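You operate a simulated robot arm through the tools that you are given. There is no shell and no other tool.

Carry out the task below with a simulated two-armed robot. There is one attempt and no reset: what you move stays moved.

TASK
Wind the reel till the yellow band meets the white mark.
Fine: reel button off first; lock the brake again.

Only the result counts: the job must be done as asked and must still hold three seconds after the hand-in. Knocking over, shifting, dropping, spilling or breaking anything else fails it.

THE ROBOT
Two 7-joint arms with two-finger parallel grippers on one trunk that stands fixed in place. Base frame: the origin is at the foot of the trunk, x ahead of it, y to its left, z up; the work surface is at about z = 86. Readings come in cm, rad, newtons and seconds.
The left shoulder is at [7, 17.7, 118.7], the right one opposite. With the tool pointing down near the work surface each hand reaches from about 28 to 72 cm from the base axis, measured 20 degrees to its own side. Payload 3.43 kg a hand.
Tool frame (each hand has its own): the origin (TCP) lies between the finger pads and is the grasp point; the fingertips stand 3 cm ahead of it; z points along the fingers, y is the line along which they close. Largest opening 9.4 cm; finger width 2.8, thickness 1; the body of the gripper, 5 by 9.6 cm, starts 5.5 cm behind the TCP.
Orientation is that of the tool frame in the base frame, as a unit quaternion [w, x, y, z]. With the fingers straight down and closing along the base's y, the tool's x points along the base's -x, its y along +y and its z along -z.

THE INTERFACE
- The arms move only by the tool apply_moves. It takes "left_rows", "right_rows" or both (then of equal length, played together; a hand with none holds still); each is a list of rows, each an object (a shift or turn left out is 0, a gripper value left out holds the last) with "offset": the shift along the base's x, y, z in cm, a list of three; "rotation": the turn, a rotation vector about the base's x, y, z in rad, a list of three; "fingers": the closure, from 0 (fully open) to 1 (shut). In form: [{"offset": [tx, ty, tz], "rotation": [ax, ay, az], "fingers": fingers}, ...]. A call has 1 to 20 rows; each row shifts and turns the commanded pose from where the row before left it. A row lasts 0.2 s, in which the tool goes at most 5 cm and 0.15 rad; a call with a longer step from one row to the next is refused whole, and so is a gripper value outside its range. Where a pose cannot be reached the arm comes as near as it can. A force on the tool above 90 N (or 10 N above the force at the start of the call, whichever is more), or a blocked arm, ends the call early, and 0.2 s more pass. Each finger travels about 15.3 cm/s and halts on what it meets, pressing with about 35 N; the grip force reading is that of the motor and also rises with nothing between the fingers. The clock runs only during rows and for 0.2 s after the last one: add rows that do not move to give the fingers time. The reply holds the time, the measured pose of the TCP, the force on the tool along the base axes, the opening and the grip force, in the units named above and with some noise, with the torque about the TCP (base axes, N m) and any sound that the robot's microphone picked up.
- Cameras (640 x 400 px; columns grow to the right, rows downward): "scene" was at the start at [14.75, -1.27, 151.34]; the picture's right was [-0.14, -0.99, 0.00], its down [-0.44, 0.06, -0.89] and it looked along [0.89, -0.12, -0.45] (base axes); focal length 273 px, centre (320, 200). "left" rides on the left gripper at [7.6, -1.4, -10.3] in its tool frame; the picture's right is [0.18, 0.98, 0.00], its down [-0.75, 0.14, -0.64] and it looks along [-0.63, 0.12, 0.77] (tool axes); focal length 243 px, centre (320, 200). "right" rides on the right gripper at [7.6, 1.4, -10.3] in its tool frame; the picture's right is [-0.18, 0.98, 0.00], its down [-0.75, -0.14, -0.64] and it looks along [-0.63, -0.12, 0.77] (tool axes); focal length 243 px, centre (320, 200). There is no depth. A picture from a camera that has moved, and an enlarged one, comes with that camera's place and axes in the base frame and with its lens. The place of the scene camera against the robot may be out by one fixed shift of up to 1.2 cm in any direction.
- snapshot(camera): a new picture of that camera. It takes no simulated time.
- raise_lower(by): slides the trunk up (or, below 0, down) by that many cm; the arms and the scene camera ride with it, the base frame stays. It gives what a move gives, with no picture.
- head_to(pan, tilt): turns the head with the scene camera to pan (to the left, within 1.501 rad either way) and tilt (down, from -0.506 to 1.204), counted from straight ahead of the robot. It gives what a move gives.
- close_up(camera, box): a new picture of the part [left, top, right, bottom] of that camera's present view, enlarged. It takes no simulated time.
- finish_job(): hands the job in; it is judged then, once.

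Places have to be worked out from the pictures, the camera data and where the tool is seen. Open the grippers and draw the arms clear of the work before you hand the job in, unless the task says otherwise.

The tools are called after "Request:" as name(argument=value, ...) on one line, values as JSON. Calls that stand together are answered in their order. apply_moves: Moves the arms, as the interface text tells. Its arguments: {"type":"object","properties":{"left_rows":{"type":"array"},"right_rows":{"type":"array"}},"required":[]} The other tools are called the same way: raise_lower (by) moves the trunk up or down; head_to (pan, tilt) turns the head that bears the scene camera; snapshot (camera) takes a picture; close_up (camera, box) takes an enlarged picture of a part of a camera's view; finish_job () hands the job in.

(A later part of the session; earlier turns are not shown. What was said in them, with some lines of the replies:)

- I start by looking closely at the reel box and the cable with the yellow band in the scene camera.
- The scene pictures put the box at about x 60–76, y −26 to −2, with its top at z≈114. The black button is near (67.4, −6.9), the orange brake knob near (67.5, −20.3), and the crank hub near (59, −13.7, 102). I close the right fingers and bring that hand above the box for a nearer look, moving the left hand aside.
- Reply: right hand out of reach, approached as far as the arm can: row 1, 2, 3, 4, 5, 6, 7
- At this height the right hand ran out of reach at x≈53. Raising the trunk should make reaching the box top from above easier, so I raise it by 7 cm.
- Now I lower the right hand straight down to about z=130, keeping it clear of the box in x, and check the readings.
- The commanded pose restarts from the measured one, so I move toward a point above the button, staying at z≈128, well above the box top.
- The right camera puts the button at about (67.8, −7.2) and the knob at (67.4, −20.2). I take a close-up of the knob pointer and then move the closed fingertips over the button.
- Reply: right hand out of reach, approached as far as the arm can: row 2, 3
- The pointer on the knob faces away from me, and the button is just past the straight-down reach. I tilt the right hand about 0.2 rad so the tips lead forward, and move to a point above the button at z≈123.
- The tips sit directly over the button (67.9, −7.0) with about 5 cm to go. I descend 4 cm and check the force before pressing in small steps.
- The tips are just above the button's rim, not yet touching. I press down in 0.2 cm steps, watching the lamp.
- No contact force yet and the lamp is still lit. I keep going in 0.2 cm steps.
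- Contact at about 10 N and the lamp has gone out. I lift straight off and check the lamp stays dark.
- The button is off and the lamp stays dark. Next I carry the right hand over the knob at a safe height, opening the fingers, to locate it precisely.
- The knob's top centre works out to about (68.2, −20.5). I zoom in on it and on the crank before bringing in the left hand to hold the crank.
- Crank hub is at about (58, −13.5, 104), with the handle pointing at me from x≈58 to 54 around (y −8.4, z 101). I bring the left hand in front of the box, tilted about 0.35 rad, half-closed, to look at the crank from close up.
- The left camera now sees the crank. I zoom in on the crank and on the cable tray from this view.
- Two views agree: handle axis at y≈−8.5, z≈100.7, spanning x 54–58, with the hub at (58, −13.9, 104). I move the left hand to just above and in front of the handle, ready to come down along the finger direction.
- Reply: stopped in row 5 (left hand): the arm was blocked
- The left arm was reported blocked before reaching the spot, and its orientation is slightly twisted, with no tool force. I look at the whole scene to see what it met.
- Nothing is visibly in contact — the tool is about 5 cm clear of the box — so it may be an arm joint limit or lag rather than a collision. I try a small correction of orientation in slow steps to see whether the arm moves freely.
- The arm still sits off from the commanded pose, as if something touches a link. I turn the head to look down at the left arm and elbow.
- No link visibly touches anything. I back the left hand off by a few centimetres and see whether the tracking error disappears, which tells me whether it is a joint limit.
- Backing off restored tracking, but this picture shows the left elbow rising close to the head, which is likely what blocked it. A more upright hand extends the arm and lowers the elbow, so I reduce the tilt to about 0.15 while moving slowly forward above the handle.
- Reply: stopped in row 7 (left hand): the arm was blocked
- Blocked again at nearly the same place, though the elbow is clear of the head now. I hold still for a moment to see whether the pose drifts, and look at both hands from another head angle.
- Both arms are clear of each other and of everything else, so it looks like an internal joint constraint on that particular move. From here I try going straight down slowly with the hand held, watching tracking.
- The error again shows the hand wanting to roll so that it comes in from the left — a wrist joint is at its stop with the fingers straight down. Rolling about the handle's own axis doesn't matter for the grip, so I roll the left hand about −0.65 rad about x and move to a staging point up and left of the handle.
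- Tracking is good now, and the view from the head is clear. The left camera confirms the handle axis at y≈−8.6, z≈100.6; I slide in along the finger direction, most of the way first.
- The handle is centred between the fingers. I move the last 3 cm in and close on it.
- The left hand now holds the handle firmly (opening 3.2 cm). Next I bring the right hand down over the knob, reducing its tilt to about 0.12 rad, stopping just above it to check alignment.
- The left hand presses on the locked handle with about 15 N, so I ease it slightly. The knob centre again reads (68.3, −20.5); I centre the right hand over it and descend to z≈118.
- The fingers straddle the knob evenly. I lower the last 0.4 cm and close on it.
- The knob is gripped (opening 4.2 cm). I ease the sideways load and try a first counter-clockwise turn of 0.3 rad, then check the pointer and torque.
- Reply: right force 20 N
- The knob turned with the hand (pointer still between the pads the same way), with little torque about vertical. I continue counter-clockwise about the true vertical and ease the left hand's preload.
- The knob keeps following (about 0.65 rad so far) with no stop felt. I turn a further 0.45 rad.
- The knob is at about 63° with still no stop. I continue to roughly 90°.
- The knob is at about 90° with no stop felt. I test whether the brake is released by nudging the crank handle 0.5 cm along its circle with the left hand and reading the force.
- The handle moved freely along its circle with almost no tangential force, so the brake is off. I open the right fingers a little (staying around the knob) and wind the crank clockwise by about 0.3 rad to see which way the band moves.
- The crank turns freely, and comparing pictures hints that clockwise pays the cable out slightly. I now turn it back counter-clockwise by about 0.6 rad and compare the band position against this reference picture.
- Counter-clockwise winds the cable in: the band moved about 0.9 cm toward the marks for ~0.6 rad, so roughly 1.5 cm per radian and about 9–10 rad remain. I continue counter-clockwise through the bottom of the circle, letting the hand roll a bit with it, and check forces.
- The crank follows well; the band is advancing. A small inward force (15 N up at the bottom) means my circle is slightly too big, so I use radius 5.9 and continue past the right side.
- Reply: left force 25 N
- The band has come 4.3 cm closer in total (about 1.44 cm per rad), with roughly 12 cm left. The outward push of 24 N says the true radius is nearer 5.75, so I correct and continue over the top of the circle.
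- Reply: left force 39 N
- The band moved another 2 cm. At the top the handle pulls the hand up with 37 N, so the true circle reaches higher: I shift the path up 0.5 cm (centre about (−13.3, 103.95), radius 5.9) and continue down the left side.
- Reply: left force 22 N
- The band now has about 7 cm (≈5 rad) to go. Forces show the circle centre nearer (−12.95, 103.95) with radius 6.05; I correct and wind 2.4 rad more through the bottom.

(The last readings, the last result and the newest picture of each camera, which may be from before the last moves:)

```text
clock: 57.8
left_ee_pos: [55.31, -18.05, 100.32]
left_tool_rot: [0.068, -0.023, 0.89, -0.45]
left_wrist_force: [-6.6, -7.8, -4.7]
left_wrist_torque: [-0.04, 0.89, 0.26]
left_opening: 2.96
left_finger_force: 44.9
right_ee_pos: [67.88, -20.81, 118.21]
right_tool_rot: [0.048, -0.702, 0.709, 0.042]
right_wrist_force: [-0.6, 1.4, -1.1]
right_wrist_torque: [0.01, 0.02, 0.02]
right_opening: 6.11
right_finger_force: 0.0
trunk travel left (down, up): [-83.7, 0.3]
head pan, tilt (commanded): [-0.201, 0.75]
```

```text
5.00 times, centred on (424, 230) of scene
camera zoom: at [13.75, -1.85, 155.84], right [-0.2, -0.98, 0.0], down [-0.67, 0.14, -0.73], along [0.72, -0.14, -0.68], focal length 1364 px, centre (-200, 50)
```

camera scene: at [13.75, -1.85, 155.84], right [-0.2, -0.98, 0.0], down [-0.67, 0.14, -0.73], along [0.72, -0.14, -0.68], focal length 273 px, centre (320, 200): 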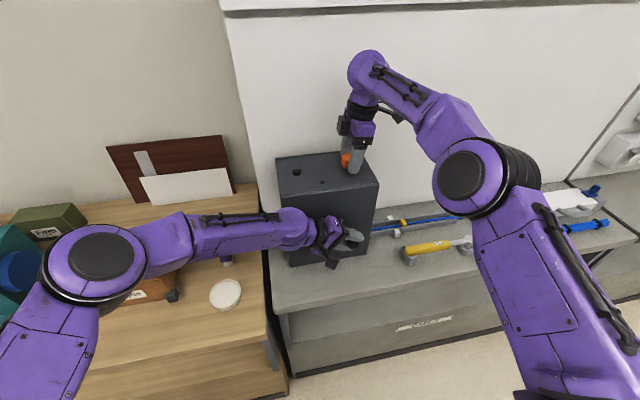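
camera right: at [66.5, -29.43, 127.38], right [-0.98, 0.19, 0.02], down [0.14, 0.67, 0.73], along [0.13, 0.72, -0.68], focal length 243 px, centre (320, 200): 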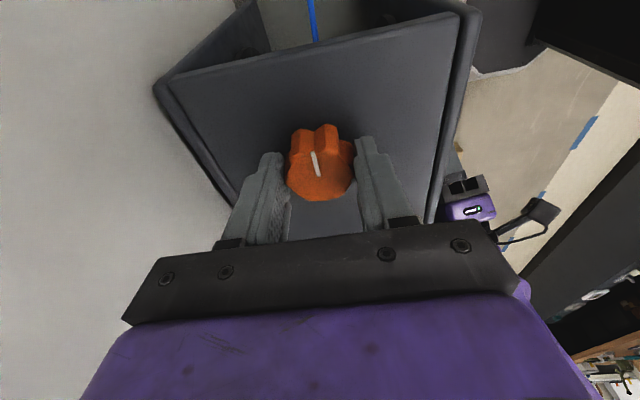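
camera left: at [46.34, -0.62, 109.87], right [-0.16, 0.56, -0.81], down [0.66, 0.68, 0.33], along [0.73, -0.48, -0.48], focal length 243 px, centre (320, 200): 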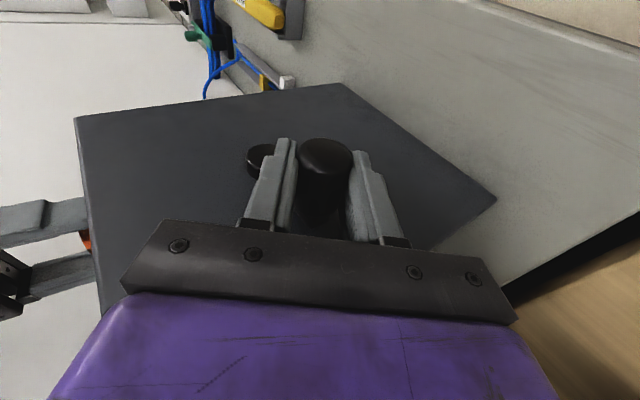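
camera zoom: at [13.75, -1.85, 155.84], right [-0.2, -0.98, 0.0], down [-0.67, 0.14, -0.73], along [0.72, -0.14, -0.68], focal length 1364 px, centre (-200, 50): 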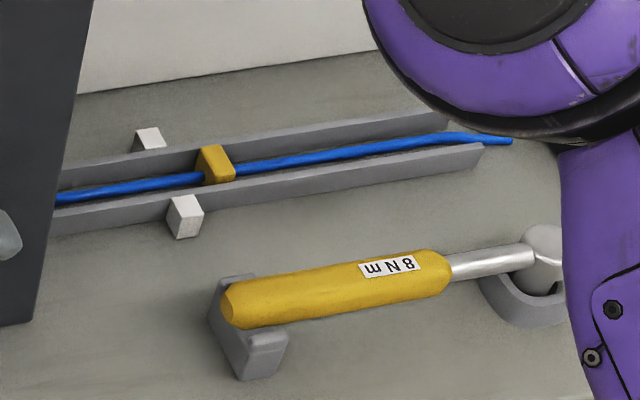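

Band is about 2.1 rad short of the marks, with hardly any back-pull on the crank. I wind 1.6 rad more, then finish in small steps.

Request:
apply_moves(left_rows=[{"offset": [0, -0.14, 0]}, {"offset": [0, -0.626, 1.033]}, {"offset": [0, -0.408, 1.137]}, {"offset": [0, -0.174, 1.195]}, {"offset": [0, 0.067, 1.206]}, {"offset": [0, 0.305, 1.169]}, {"offset": [0, 0.531, 1.085]}, {"offset": [0, 0.736, 0.958]}, {"offset": [0, 0.912, 0.792]}, {"offset": [0, 0, 0]}, {"offset": [0, 0, 0]}])

Request:
snapshot(camera="scene")

Request:
close_up(camera="scene", box=[370, 200, 434, 240])

Request:
snapshot(camera="left")

```text
clock: 60.2
left_ee_pos: [55.32, -16.61, 108.49]
left_tool_rot: [0.067, -0.024, 0.89, -0.451]
left_wrist_force: [-11.3, 13.9, -23.8]
left_wrist_torque: [0.29, 1.24, 0.21]
left_opening: 2.96
left_finger_force: 45.1
right_ee_pos: [68.09, -20.39, 118.07]
right_tool_rot: [0.047, -0.702, 0.709, 0.041]
right_wrist_force: [0.3, -0.7, 0.1]
right_wrist_torque: [0.01, 0.0, 0.01]
right_opening: 6.12
right_finger_force: 0.1
trunk travel left (down, up): [-83.7, 0.3]
head pan, tilt (commanded): [-0.201, 0.75]
```

```text
taken
camera scene: at [13.89, -1.27, 155.82], right [-0.2, -0.98, 0.0], down [-0.67, 0.13, -0.73], along [0.72, -0.15, -0.68], focal length 273 px, centre (320, 200)
```

scene: 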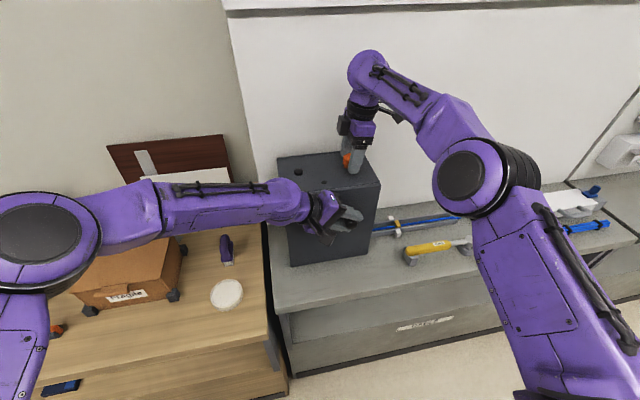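

```text
10.00 times, centred on (402, 220) of scene
camera zoom: at [13.89, -1.27, 155.82], right [-0.2, -0.98, 0.0], down [-0.67, 0.13, -0.73], along [0.72, -0.15, -0.68], focal length 2728 px, centre (-500, 0)
```

zoom: 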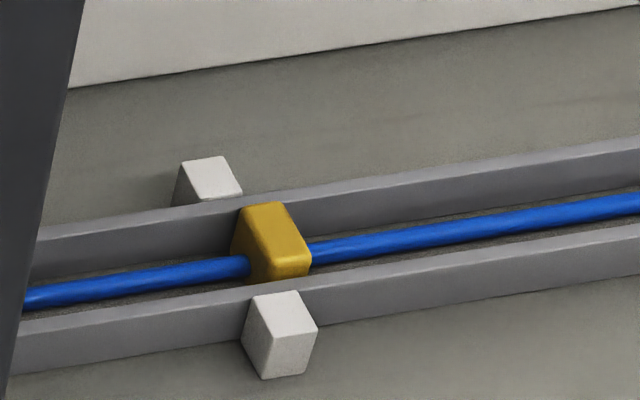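

```text
taken
camera left: at [46.38, -10.04, 115.04], right [-0.17, 0.56, -0.81], down [0.66, 0.67, 0.34], along [0.73, -0.48, -0.48], focal length 243 px, centre (320, 200)
```

left: 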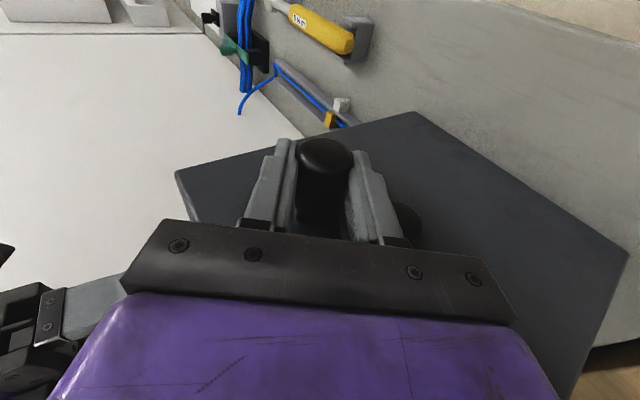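

The band is now about 0.9 cm short of the mark centre, i.e. about 0.6 rad. I ease the outward load and wind 0.4 rad in small steps, then re-measure.

Request:
apply_moves(left_rows=[{"offset": [0, 0, -0.25]}, {"offset": [0, 0.48, 0.33]}, {"offset": [0, 0.52, 0.3]}, {"offset": [0, 0.54, 0.25]}, {"offset": [0, 0.56, 0.2]}, {"offset": [0, 0, 0]}, {"offset": [0, 0, 0]}])

Request:
close_up(camera="scene", box=[370, 200, 434, 240])

Request:
close_up(camera="left", box=[270, 60, 370, 140])

```text
clock: 61.8
left_ee_pos: [55.36, -14.71, 109.44]
left_tool_rot: [0.068, -0.024, 0.89, -0.449]
left_wrist_force: [-12.8, 6.1, -28.0]
left_wrist_torque: [0.27, 0.97, 0.4]
left_opening: 2.95
left_finger_force: 44.8
right_ee_pos: [68.02, -20.57, 118.1]
right_tool_rot: [0.047, -0.702, 0.709, 0.041]
right_wrist_force: [0.8, -0.2, 0.5]
right_wrist_torque: [0.02, 0.02, 0.03]
right_opening: 6.11
right_finger_force: 0.1
trunk travel left (down, up): [-83.7, 0.3]
head pan, tilt (commanded): [-0.201, 0.75]
```

```text
10.00 times, centred on (402, 220) of scene
camera zoom: at [13.9, -1.51, 155.82], right [-0.2, -0.98, 0.0], down [-0.67, 0.14, -0.73], along [0.72, -0.15, -0.68], focal length 2728 px, centre (-500, 0)
```

zoom: 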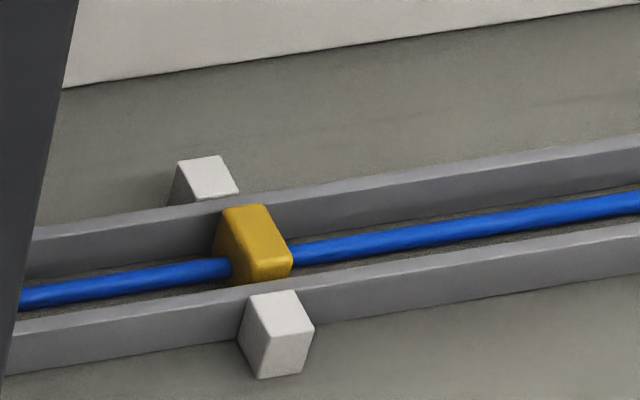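

```text
5.00 times, centred on (320, 100) of left
camera zoom: at [46.37, -8.15, 115.91], right [-0.16, 0.56, -0.81], down [0.66, 0.67, 0.34], along [0.73, -0.48, -0.48], focal length 1213 px, centre (320, 700)
```

zoom: 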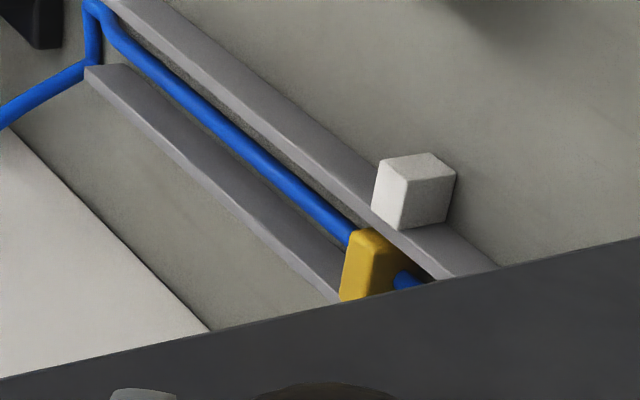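

About 0.45 cm remains (≈0.3 rad). I wind that last bit in small steps with the hand slightly lowered to relieve the load.

Request:
apply_moves(left_rows=[{"offset": [0, 0.35, -0.15]}, {"offset": [0, 0.4, 0]}, {"offset": [0, 0.4, 0.02]}, {"offset": [0, 0.4, 0.02]}, {"offset": [0, 0, 0]}, {"offset": [0, 0, 0]}])

Request:
close_up(camera="scene", box=[370, 200, 434, 240])

Request:
close_up(camera="left", box=[250, 60, 350, 140])

```text
clock: 63.2
left_ee_pos: [55.22, -13.28, 109.68]
left_tool_rot: [0.069, -0.025, 0.89, -0.451]
left_wrist_force: [-6.7, -1.5, -8.8]
left_wrist_torque: [0.07, 1.21, 0.24]
left_opening: 2.97
left_finger_force: 44.9
right_ee_pos: [67.9, -20.67, 118.12]
right_tool_rot: [0.048, -0.702, 0.709, 0.042]
right_wrist_force: [-0.8, 0.7, 0.6]
right_wrist_torque: [0.03, 0.0, -0.01]
right_opening: 6.09
right_finger_force: 0.1
trunk travel left (down, up): [-83.7, 0.3]
head pan, tilt (commanded): [-0.201, 0.75]
```

```text
10.00 times, centred on (402, 220) of scene
camera zoom: at [13.75, -1.64, 155.85], right [-0.2, -0.98, 0.0], down [-0.67, 0.14, -0.73], along [0.72, -0.15, -0.68], focal length 2728 px, centre (-500, 0)
```

zoom: 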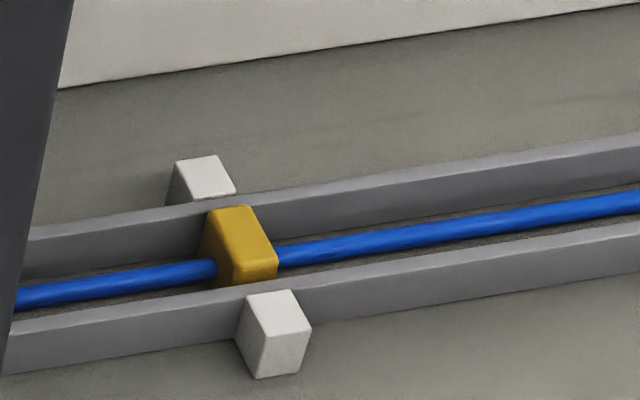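

```text
5.00 times, centred on (300, 100) of left
camera zoom: at [46.34, -6.67, 116.07], right [-0.16, 0.56, -0.81], down [0.66, 0.68, 0.34], along [0.74, -0.48, -0.48], focal length 1213 px, centre (420, 700)
```

zoom: 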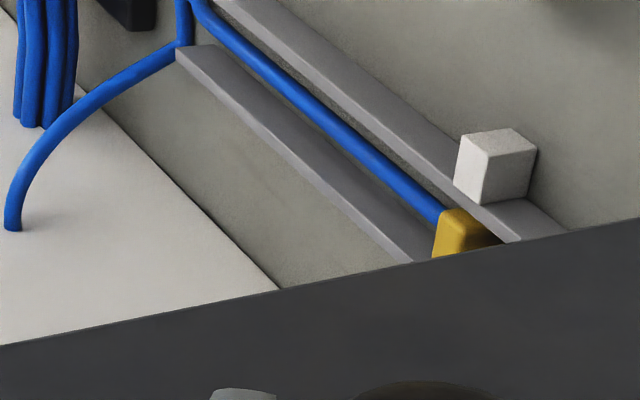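

By these measurements the band and the marks are within about 0.1 cm of each other. I zoom in further to check the edges carefully.

Request:
close_up(camera="scene", box=[383, 212, 407, 240])

Request:
close_up(camera="left", box=[312, 75, 362, 115])

```text
14.29 times, centred on (395, 226) of scene
camera zoom: at [13.75, -1.64, 155.85], right [-0.2, -0.98, 0.0], down [-0.67, 0.14, -0.73], along [0.72, -0.15, -0.68], focal length 3898 px, centre (-751, -171)
```

zoom: 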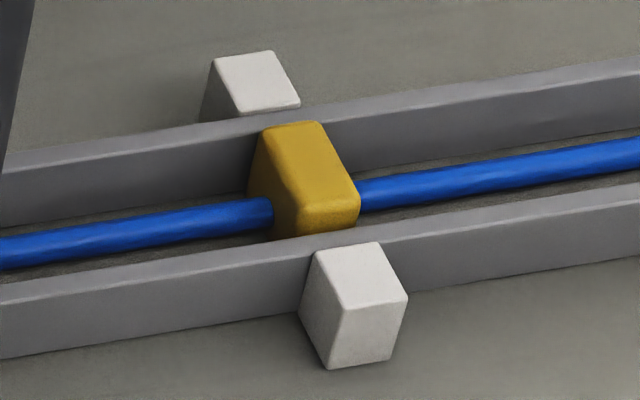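

```text
10.00 times, centred on (337, 95) of left
camera zoom: at [46.34, -6.67, 116.07], right [-0.16, 0.56, -0.81], down [0.66, 0.68, 0.34], along [0.74, -0.48, -0.48], focal length 2426 px, centre (150, 1250)
```

zoom: 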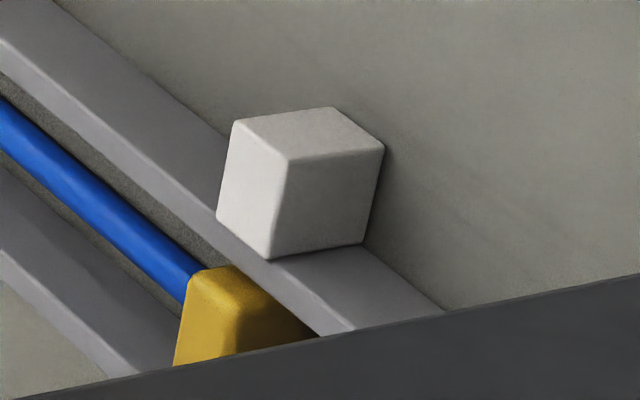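

From both cameras the band's centre and edges line up with the marks (within about 0.05–0.1 cm). Keeping the left hand holding the crank, I close the right hand on the knob again to lock the brake.

Request:
apply_moves(right_rows=[{"offset": [0, 0, 0], "fingers": 0.5}, {"offset": [0, 0, 0], "fingers": 0.7}, {"offset": [0, 0, 0], "fingers": 1}, {"offset": [0, 0, 0]}])

Request:
snapshot(camera="right")

Request:
close_up(camera="scene", box=[383, 212, 407, 240])

```text
clock: 64.2
left_ee_pos: [55.35, -13.09, 109.64]
left_tool_rot: [0.068, -0.025, 0.889, -0.452]
left_wrist_force: [-12.2, 0.9, 3.9]
left_wrist_torque: [-0.01, 0.99, 0.61]
left_opening: 2.94
left_finger_force: 45.5
right_ee_pos: [67.91, -20.64, 118.23]
right_tool_rot: [0.048, -0.702, 0.709, 0.043]
right_wrist_force: [12.1, -0.4, 0.3]
right_wrist_torque: [0.28, 0.36, -0.03]
right_opening: 4.13
right_finger_force: 45.4
trunk travel left (down, up): [-83.7, 0.3]
head pan, tilt (commanded): [-0.201, 0.75]
```

```text
taken
camera right: at [66.48, -29.54, 127.36], right [-0.98, 0.19, 0.02], down [0.14, 0.66, 0.73], along [0.13, 0.72, -0.68], focal length 243 px, centre (320, 200)
```

right: 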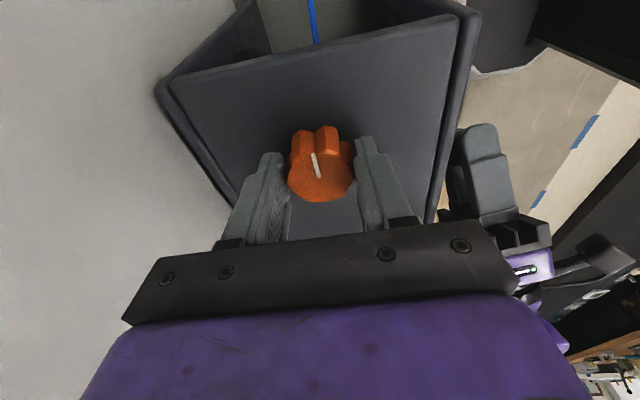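

```text
14.29 times, centred on (395, 226) of scene
camera zoom: at [13.83, -1.58, 155.85], right [-0.2, -0.98, 0.0], down [-0.67, 0.14, -0.73], along [0.72, -0.15, -0.68], focal length 3898 px, centre (-751, -171)
```

zoom: 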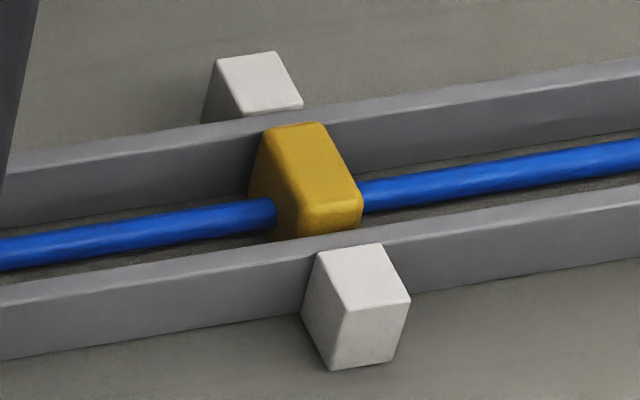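

Both grips are firm and the band is still aligned. I turn the knob back clockwise, the first half now, checking the band and forces.

Request:
apply_moves(right_rows=[{"offset": [0, 0, 0], "rotation": [0, 0, -0.1]}, {"offset": [0, 0, 0], "rotation": [0, 0, -0.1]}, {"offset": [0, 0, 0], "rotation": [0, 0, -0.1]}, {"offset": [0, 0, 0], "rotation": [0, 0, -0.1]}, {"offset": [0, 0, 0], "rotation": [0, 0, -0.1]}, {"offset": [0, 0, 0], "rotation": [0, 0, -0.1]}, {"offset": [0, 0, 0], "rotation": [0, 0, -0.1]}, {"offset": [0, 0, 0], "rotation": [0, 0, -0.1]}, {"offset": [0, 0, 0]}])

Request:
snapshot(camera="right")

Request:
close_up(camera="scene", box=[383, 212, 407, 240])

```text
clock: 66.2
left_ee_pos: [55.25, -12.96, 109.59]
left_tool_rot: [0.069, -0.025, 0.89, -0.451]
left_wrist_force: [3.2, -0.1, 6.0]
left_wrist_torque: [-0.06, 0.8, 0.78]
left_opening: 2.96
left_finger_force: 45.0
right_ee_pos: [67.86, -20.53, 118.09]
right_tool_rot: [0.06, -0.371, 0.927, 0.02]
right_wrist_force: [-0.2, 0.3, 4.9]
right_wrist_torque: [0.82, 0.67, -0.04]
right_opening: 4.16
right_finger_force: 45.1
trunk travel left (down, up): [-83.7, 0.3]
head pan, tilt (commanded): [-0.201, 0.75]
```

```text
taken
camera right: at [60.5, -25.66, 127.36], right [-0.54, 0.84, 0.02], down [0.58, 0.36, 0.73], along [0.61, 0.41, -0.68], focal length 243 px, centre (320, 200)
```

right: 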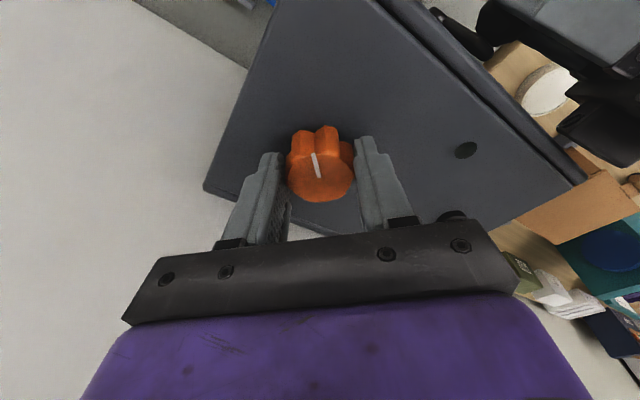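

```text
14.29 times, centred on (395, 226) of scene
camera zoom: at [13.7, -1.49, 155.85], right [-0.2, -0.98, 0.0], down [-0.67, 0.14, -0.73], along [0.72, -0.15, -0.68], focal length 3898 px, centre (-751, -171)
```

zoom: 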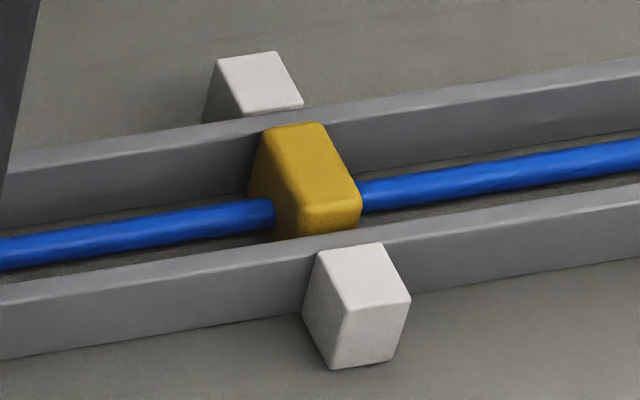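

The knob is following and the band holds its place. I turn the remaining 0.76 rad to bring the pointer back to where it started.

Request:
apply_moves(right_rows=[{"offset": [0, 0, 0], "rotation": [0, 0, -0.1]}, {"offset": [0, 0, 0], "rotation": [0, 0, -0.1]}, {"offset": [0, 0, 0], "rotation": [0, 0, -0.1]}, {"offset": [0, 0, 0], "rotation": [0, 0, -0.1]}, {"offset": [0, 0, 0], "rotation": [0, 0, -0.1]}, {"offset": [0, 0, 0], "rotation": [0, 0, -0.1]}, {"offset": [0, 0, 0], "rotation": [0, 0, -0.1]}, {"offset": [0, 0, 0], "rotation": [0, 0, -0.06]}, {"offset": [0, 0, 0]}])

Request:
snapshot(camera="right")

Request:
close_up(camera="scene", box=[383, 212, 407, 240])

```text
clock: 68.2
left_ee_pos: [55.28, -13.04, 109.64]
left_tool_rot: [0.069, -0.024, 0.89, -0.451]
left_wrist_force: [20.2, -8.4, 2.6]
left_wrist_torque: [-0.08, 0.86, 0.68]
left_opening: 2.96
left_finger_force: 45.3
right_ee_pos: [67.91, -20.4, 118.17]
right_tool_rot: [0.063, 0.0, 0.998, -0.003]
right_wrist_force: [-16.4, 9.4, 7.8]
right_wrist_torque: [1.04, 0.58, 0.0]
right_opening: 4.16
right_finger_force: 44.7
trunk travel left (down, up): [-83.7, 0.3]
head pan, tilt (commanded): [-0.201, 0.75]
```

```text
taken
camera right: at [59.07, -19.04, 127.36], right [0.18, 0.98, 0.02], down [0.67, -0.14, 0.73], along [0.72, -0.12, -0.68], focal length 243 px, centre (320, 200)
```

right: 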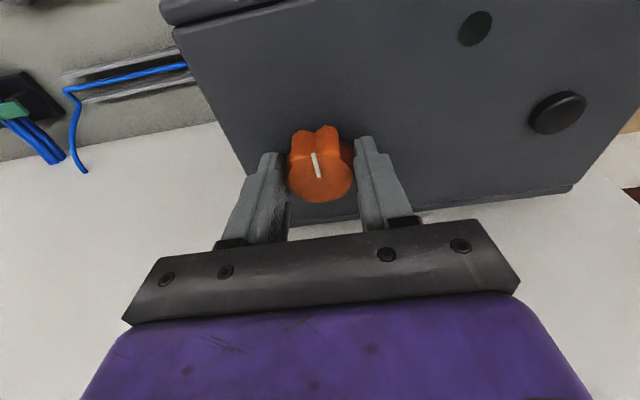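

```text
14.29 times, centred on (395, 226) of scene
camera zoom: at [13.71, -1.46, 155.85], right [-0.2, -0.98, 0.0], down [-0.67, 0.14, -0.73], along [0.72, -0.15, -0.68], focal length 3898 px, centre (-751, -171)
```

zoom: 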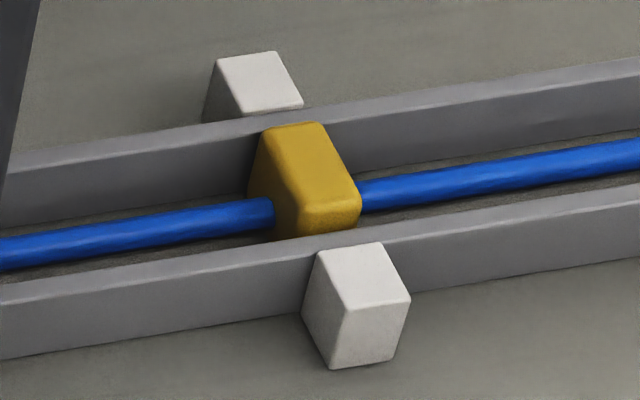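

The hand is back at its starting yaw and the pointer sits as it did at first. I add a slight extra turn to seat it, open the right fingers and lift clear, then test the lock through the crank.

Request:
apply_moves(right_rows=[{"offset": [0, 0, 0], "rotation": [0, 0, -0.03]}, {"offset": [0, 0, 0]}, {"offset": [0, 0, 0], "fingers": 0.5}, {"offset": [0, 0, 0], "fingers": 0.3}, {"offset": [0, 0, 0]}, {"offset": [0, 0, 1]}, {"offset": [0, 0, 1.5]}, {"offset": [0, 0, 2]}, {"offset": [0, 0, 2]}, {"offset": [0, 0, 0]}])

Request:
snapshot(camera="right")

Request:
close_up(camera="scene", box=[383, 212, 407, 240])

```text
clock: 70.4
left_ee_pos: [55.37, -12.98, 109.64]
left_tool_rot: [0.068, -0.025, 0.89, -0.451]
left_wrist_force: [6.9, 2.1, 17.0]
left_wrist_torque: [-0.14, 1.01, 0.49]
left_opening: 2.94
left_finger_force: 45.4
right_ee_pos: [67.79, -20.59, 124.77]
right_tool_rot: [0.063, 0.014, 0.998, -0.004]
right_wrist_force: [-0.1, -0.1, 0.6]
right_wrist_torque: [0.0, -0.01, 0.0]
right_opening: 6.59
right_finger_force: 0.0
trunk travel left (down, up): [-83.7, 0.3]
head pan, tilt (commanded): [-0.201, 0.75]
```

```text
taken
camera right: at [59.05, -18.86, 133.93], right [0.21, 0.98, 0.02], down [0.66, -0.16, 0.73], along [0.72, -0.14, -0.68], focal length 243 px, centre (320, 200)
```

right: 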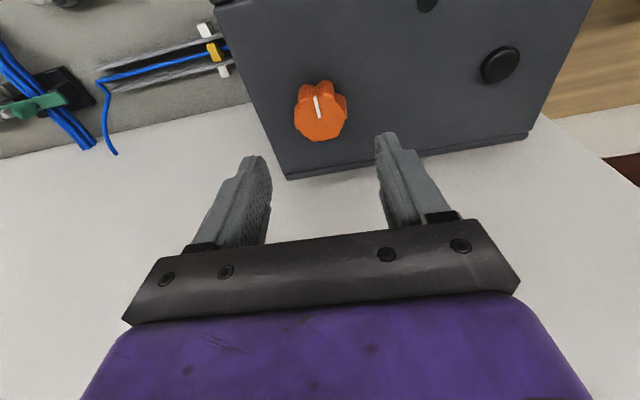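

```text
14.29 times, centred on (395, 226) of scene
camera zoom: at [13.75, -1.42, 155.85], right [-0.2, -0.98, 0.0], down [-0.67, 0.14, -0.73], along [0.72, -0.15, -0.68], focal length 3898 px, centre (-751, -171)
```

zoom: 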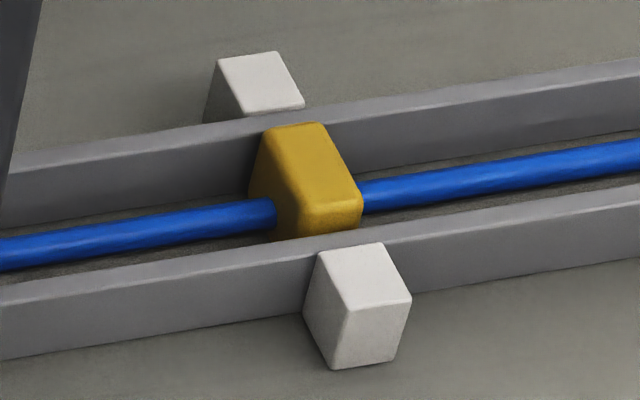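

The right camera now also shows the band between the two marks. I zoom in on both the knob and the band from here.

Request:
close_up(camera="right", box=[260, 60, 388, 160])

Request:
close_up(camera="right", box=[180, 15, 244, 85])

```text
4.00 times, centred on (324, 110) of right
camera zoom: at [59.05, -18.86, 133.93], right [0.21, 0.98, 0.02], down [0.66, -0.16, 0.73], along [0.72, -0.14, -0.68], focal length 970 px, centre (304, 560)
```

zoom: 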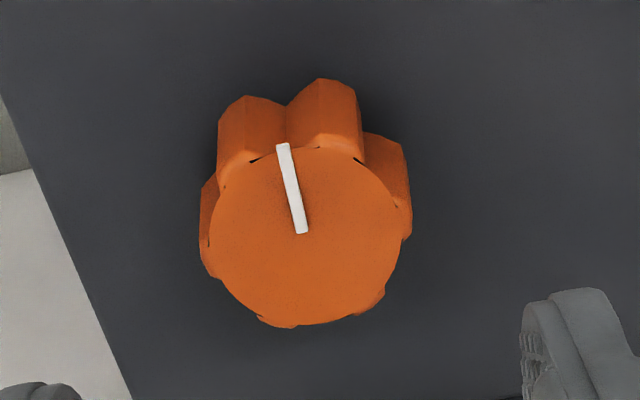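

```text
5.71 times, centred on (212, 50) of right
camera zoom: at [59.05, -18.86, 133.93], right [0.21, 0.98, 0.02], down [0.66, -0.16, 0.73], along [0.72, -0.14, -0.68], focal length 1386 px, centre (937, 1057)
```

zoom: 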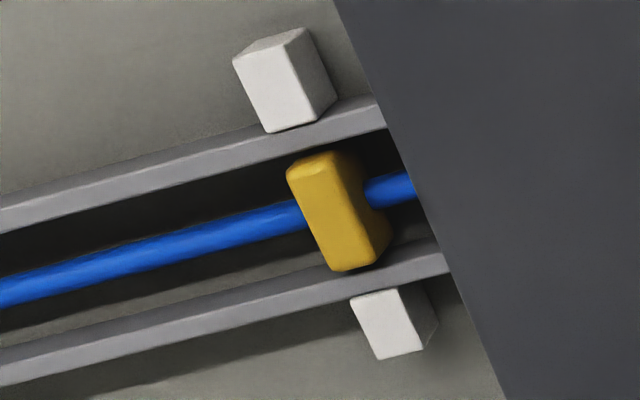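

The knob is back at its original pointing, and the band sits between the marks in this view as well. With the right hand clear, I test the lock by nudging the crank 0.3 cm in the winding direction and reading the resistance.

Request:
apply_moves(left_rows=[{"offset": [0, 0, 0.2]}, {"offset": [0, 0.15, 0]}, {"offset": [0, 0.15, 0]}, {"offset": [0, 0, 0]}, {"offset": [0, 0, 0]}])

Request:
close_up(camera="scene", box=[383, 212, 407, 240])

Request:
close_up(camera="right", box=[196, 20, 236, 80])

```text
clock: 71.6
left_ee_pos: [55.35, -13.02, 109.6]
left_tool_rot: [0.067, -0.023, 0.89, -0.45]
left_wrist_force: [4.7, -11.7, 7.0]
left_wrist_torque: [-0.09, 1.31, 0.28]
left_opening: 2.95
left_finger_force: 44.5
right_ee_pos: [67.9, -20.94, 124.38]
right_tool_rot: [0.063, 0.014, 0.998, -0.003]
right_wrist_force: [0.1, 0.1, 0.1]
right_wrist_torque: [-0.02, 0.03, 0.01]
right_opening: 6.58
right_finger_force: 0.0
trunk travel left (down, up): [-83.7, 0.3]
head pan, tilt (commanded): [-0.201, 0.75]
```

```text
14.29 times, centred on (395, 226) of scene
camera zoom: at [13.87, -1.89, 155.83], right [-0.2, -0.98, 0.0], down [-0.67, 0.14, -0.73], along [0.72, -0.14, -0.68], focal length 3898 px, centre (-751, -171)
```

zoom: 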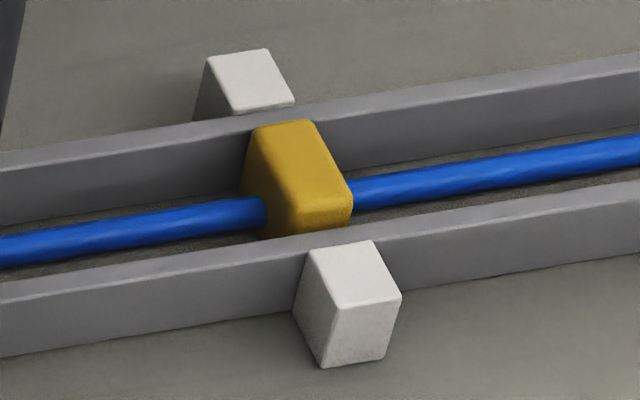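

```text
6.67 times, centred on (216, 50) of right
camera zoom: at [59.15, -19.24, 133.79], right [0.21, 0.98, 0.02], down [0.66, -0.16, 0.73], along [0.72, -0.14, -0.68], focal length 1618 px, centre (1013, 1200)
```

zoom: 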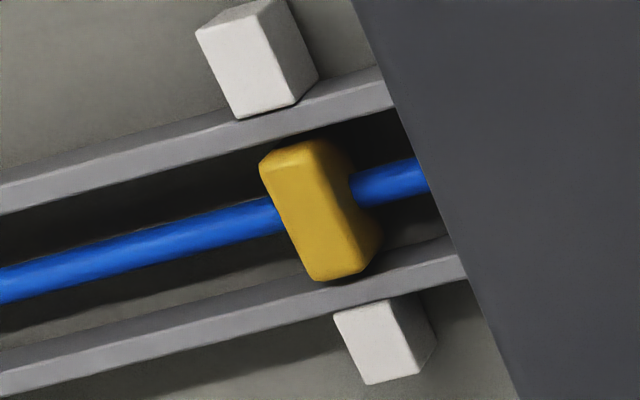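

The crank now resists (about 14 N with no motion), so the brake is locked, and the band is aligned in both views. I relax the left hand, open it and withdraw it along the finger direction.

Request:
apply_moves(left_rows=[{"offset": [0, -0.25, 0.1]}, {"offset": [0, 0, 0]}, {"offset": [0, 0, 0], "fingers": 0.6}, {"offset": [0, 0, 0], "fingers": 0.4}, {"offset": [0, 0, 0], "fingers": 0.3}, {"offset": [0, 0, 0]}, {"offset": [-0.15, 0.8, 0.6]}, {"offset": [-0.3, 1.6, 1.2]}, {"offset": [-0.3, 1.6, 1.2]}, {"offset": [-0.3, 1.6, 1.2]}, {"offset": [0, 0, 0]}])

Request:
snapshot(camera="scene")

Request:
close_up(camera="scene", box=[383, 212, 407, 240])

Request:
snapshot(camera="left")

```text
clock: 74.0
left_ee_pos: [54.37, -7.52, 113.98]
left_tool_rot: [0.068, -0.024, 0.89, -0.451]
left_wrist_force: [0.1, -0.3, -0.1]
left_wrist_torque: [-0.01, 0.03, 0.01]
left_opening: 6.57
left_finger_force: 0.0
right_ee_pos: [67.83, -20.67, 124.59]
right_tool_rot: [0.063, 0.014, 0.998, -0.005]
right_wrist_force: [0.2, -0.5, 0.7]
right_wrist_torque: [0.03, 0.0, 0.01]
right_opening: 6.62
right_finger_force: 0.1
trunk travel left (down, up): [-83.7, 0.3]
head pan, tilt (commanded): [-0.201, 0.75]
```

```text
taken
camera scene: at [13.82, -1.59, 155.84], right [-0.2, -0.98, 0.0], down [-0.67, 0.14, -0.73], along [0.72, -0.15, -0.68], focal length 273 px, centre (320, 200)
```

scene: 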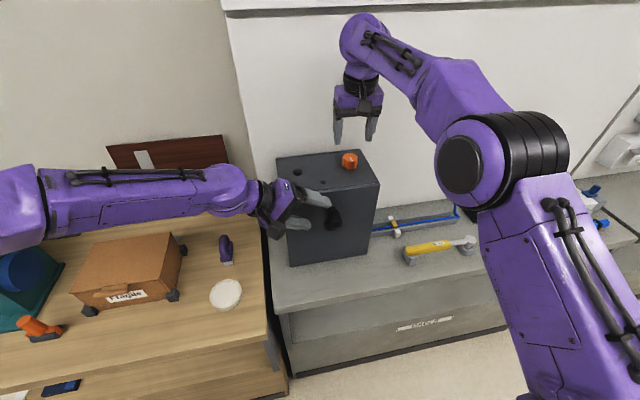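

```text
14.29 times, centred on (395, 226) of scene
camera zoom: at [13.82, -1.59, 155.84], right [-0.2, -0.98, 0.0], down [-0.67, 0.14, -0.73], along [0.72, -0.15, -0.68], focal length 3898 px, centre (-751, -171)
```

zoom: 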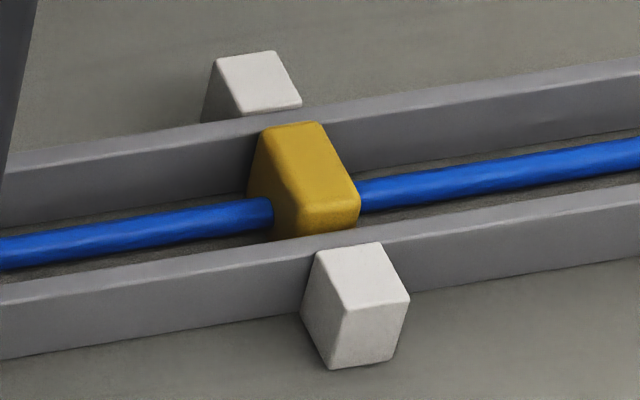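

```text
taken
camera left: at [45.35, -1.03, 120.42], right [-0.16, 0.56, -0.81], down [0.66, 0.68, 0.34], along [0.74, -0.48, -0.48], focal length 243 px, centre (320, 200)
```

left: 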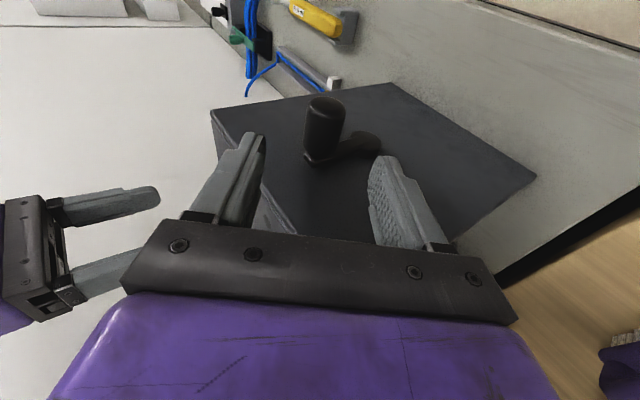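

The handle stays put and the band stays aligned with nothing holding it. I draw both arms back and clear of the work with the grippers open.

Request:
apply_moves(left_rows=[{"offset": [-0.8, 2, 1], "fingers": 0}, {"offset": [-1, 2.5, 1]}, {"offset": [-1, 2.5, 1]}, {"offset": [-1, 2.5, 1]}, {"offset": [-1, 2.5, 1]}, {"offset": [-1, 2, 1]}, {"offset": [0, 0, 0]}], right_rows=[{"offset": [-1.5, 0, 1]}, {"offset": [-2.5, -1.5, 1]}, {"offset": [-2.5, -2, 1], "fingers": 0}, {"offset": [-2.5, -2, 1]}, {"offset": [-2.5, -2, 1]}, {"offset": [-2.5, -2, 1]}, {"offset": [0, 0, 0]}])

Request:
snapshot(camera="scene")

Request:
close_up(camera="scene", box=[260, 130, 420, 280])

Request:
close_up(camera="scene", box=[383, 212, 407, 240])

```text
clock: 75.6
left_ee_pos: [48.43, 6.58, 120.1]
left_tool_rot: [0.068, -0.024, 0.89, -0.451]
left_wrist_force: [0.4, 0.0, -0.2]
left_wrist_torque: [-0.04, -0.01, -0.01]
left_opening: 9.4
left_finger_force: 0.1
right_ee_pos: [54.13, -30.28, 130.5]
right_tool_rot: [0.063, 0.014, 0.998, -0.004]
right_wrist_force: [0.1, -0.7, 0.4]
right_wrist_torque: [0.0, -0.02, -0.03]
right_opening: 9.42
right_finger_force: 0.0
trunk travel left (down, up): [-83.7, 0.3]
head pan, tilt (commanded): [-0.201, 0.75]
```

```text
taken
camera scene: at [13.93, -1.56, 155.82], right [-0.2, -0.98, 0.0], down [-0.67, 0.14, -0.73], along [0.72, -0.15, -0.68], focal length 273 px, centre (320, 200)
```

scene: 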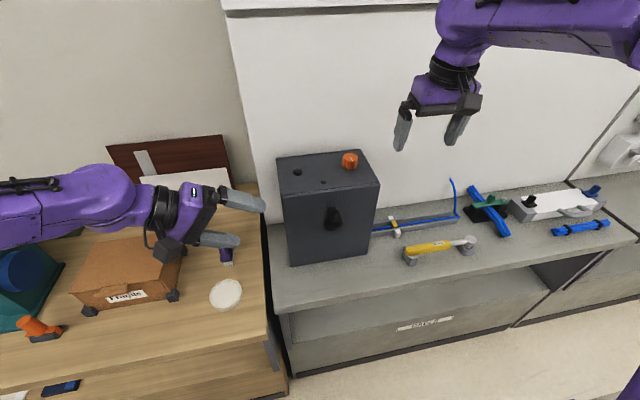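

```text
2.67 times, centred on (340, 205) of scene
camera zoom: at [13.93, -1.56, 155.82], right [-0.2, -0.98, 0.0], down [-0.67, 0.14, -0.73], along [0.72, -0.15, -0.68], focal length 728 px, centre (267, 187)
```

zoom: 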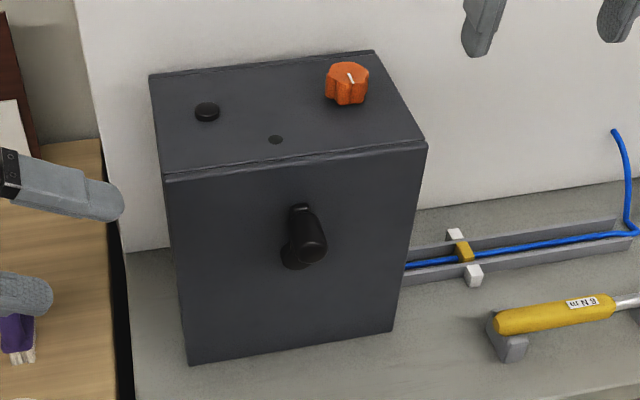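

```text
14.29 times, centred on (395, 226) of scene
camera zoom: at [13.93, -1.56, 155.82], right [-0.2, -0.98, 0.0], down [-0.67, 0.14, -0.73], along [0.72, -0.15, -0.68], focal length 3898 px, centre (-751, -171)
```

zoom: 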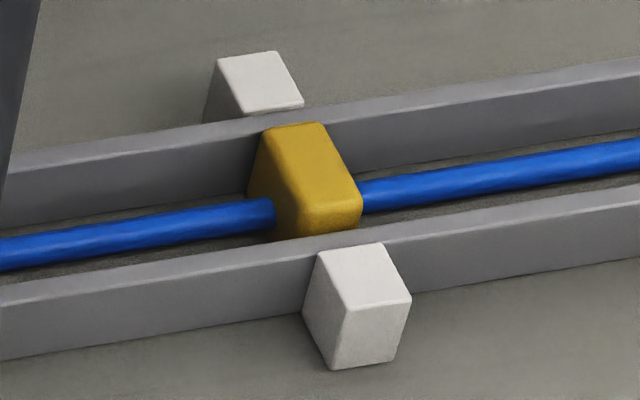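

The lamp is dark, the knob points as it did when locked, the crank is still and the band lies on the marks. I pull the left hand a little further away and wait a moment to confirm nothing drifts.

Request:
apply_moves(left_rows=[{"offset": [-0.5, 2, 0.8]}, {"offset": [-0.5, 2, 0.8]}, {"offset": [-0.5, 2, 0.8]}, {"offset": [0, 0, 0]}, {"offset": [0, 0, 0]}, {"offset": [0, 0, 0]}, {"offset": [0, 0, 0]}, {"offset": [0, 0, 0]}, {"offset": [0, 0, 0]}, {"offset": [0, 0, 0]}])

Request:
snapshot(camera="scene")

Request:
close_up(camera="scene", box=[383, 212, 407, 240])

```text
clock: 77.8
left_ee_pos: [46.71, 12.58, 122.5]
left_tool_rot: [0.068, -0.023, 0.89, -0.451]
left_wrist_force: [1.2, 0.7, 0.1]
left_wrist_torque: [-0.01, -0.01, 0.0]
left_opening: 9.4
left_finger_force: 0.0
right_ee_pos: [53.95, -30.28, 130.53]
right_tool_rot: [0.063, 0.014, 0.998, -0.004]
right_wrist_force: [0.5, -0.7, -0.3]
right_wrist_torque: [0.06, 0.03, -0.03]
right_opening: 9.39
right_finger_force: 0.1
trunk travel left (down, up): [-83.7, 0.3]
head pan, tilt (commanded): [-0.201, 0.75]
```

```text
taken
camera scene: at [13.79, -1.56, 155.84], right [-0.2, -0.98, 0.0], down [-0.67, 0.14, -0.73], along [0.72, -0.15, -0.68], focal length 273 px, centre (320, 200)
```

scene: 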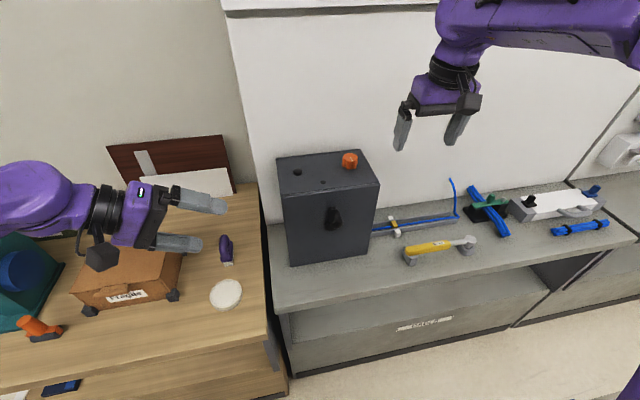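

```text
14.29 times, centred on (395, 226) of scene
camera zoom: at [13.79, -1.56, 155.84], right [-0.2, -0.98, 0.0], down [-0.67, 0.14, -0.73], along [0.72, -0.15, -0.68], focal length 3898 px, centre (-751, -171)
```

zoom: 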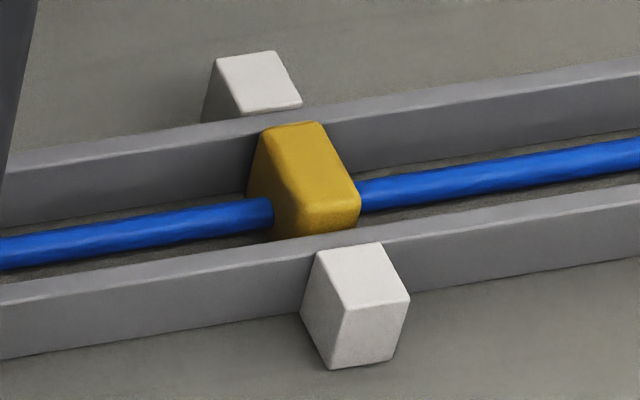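

Nothing has drifted: button off, brake locked, band on the white marks, both grippers open and clear, and everything else undisturbed. I hand the job in.

Request:
finish_job()

```text
The job is handed in.
```

The reel is wound so that the yellow band sits on the white mark, to within about 0.1 cm as measured from the camera views. I have handed the job in; I don't have the verdict.

- **Reel button:** I pressed it before anything else. The lamp went out and was still dark in the last views.
- **Brake:** I turned the knob a quarter turn to release it and back again after winding. With it locked, the crank did not move when pushed with about 14 N.
- **After letting go:** The band and crank stayed put with both hands off. Both grippers are open and drawn back. I saw nothing else in the scene moved.
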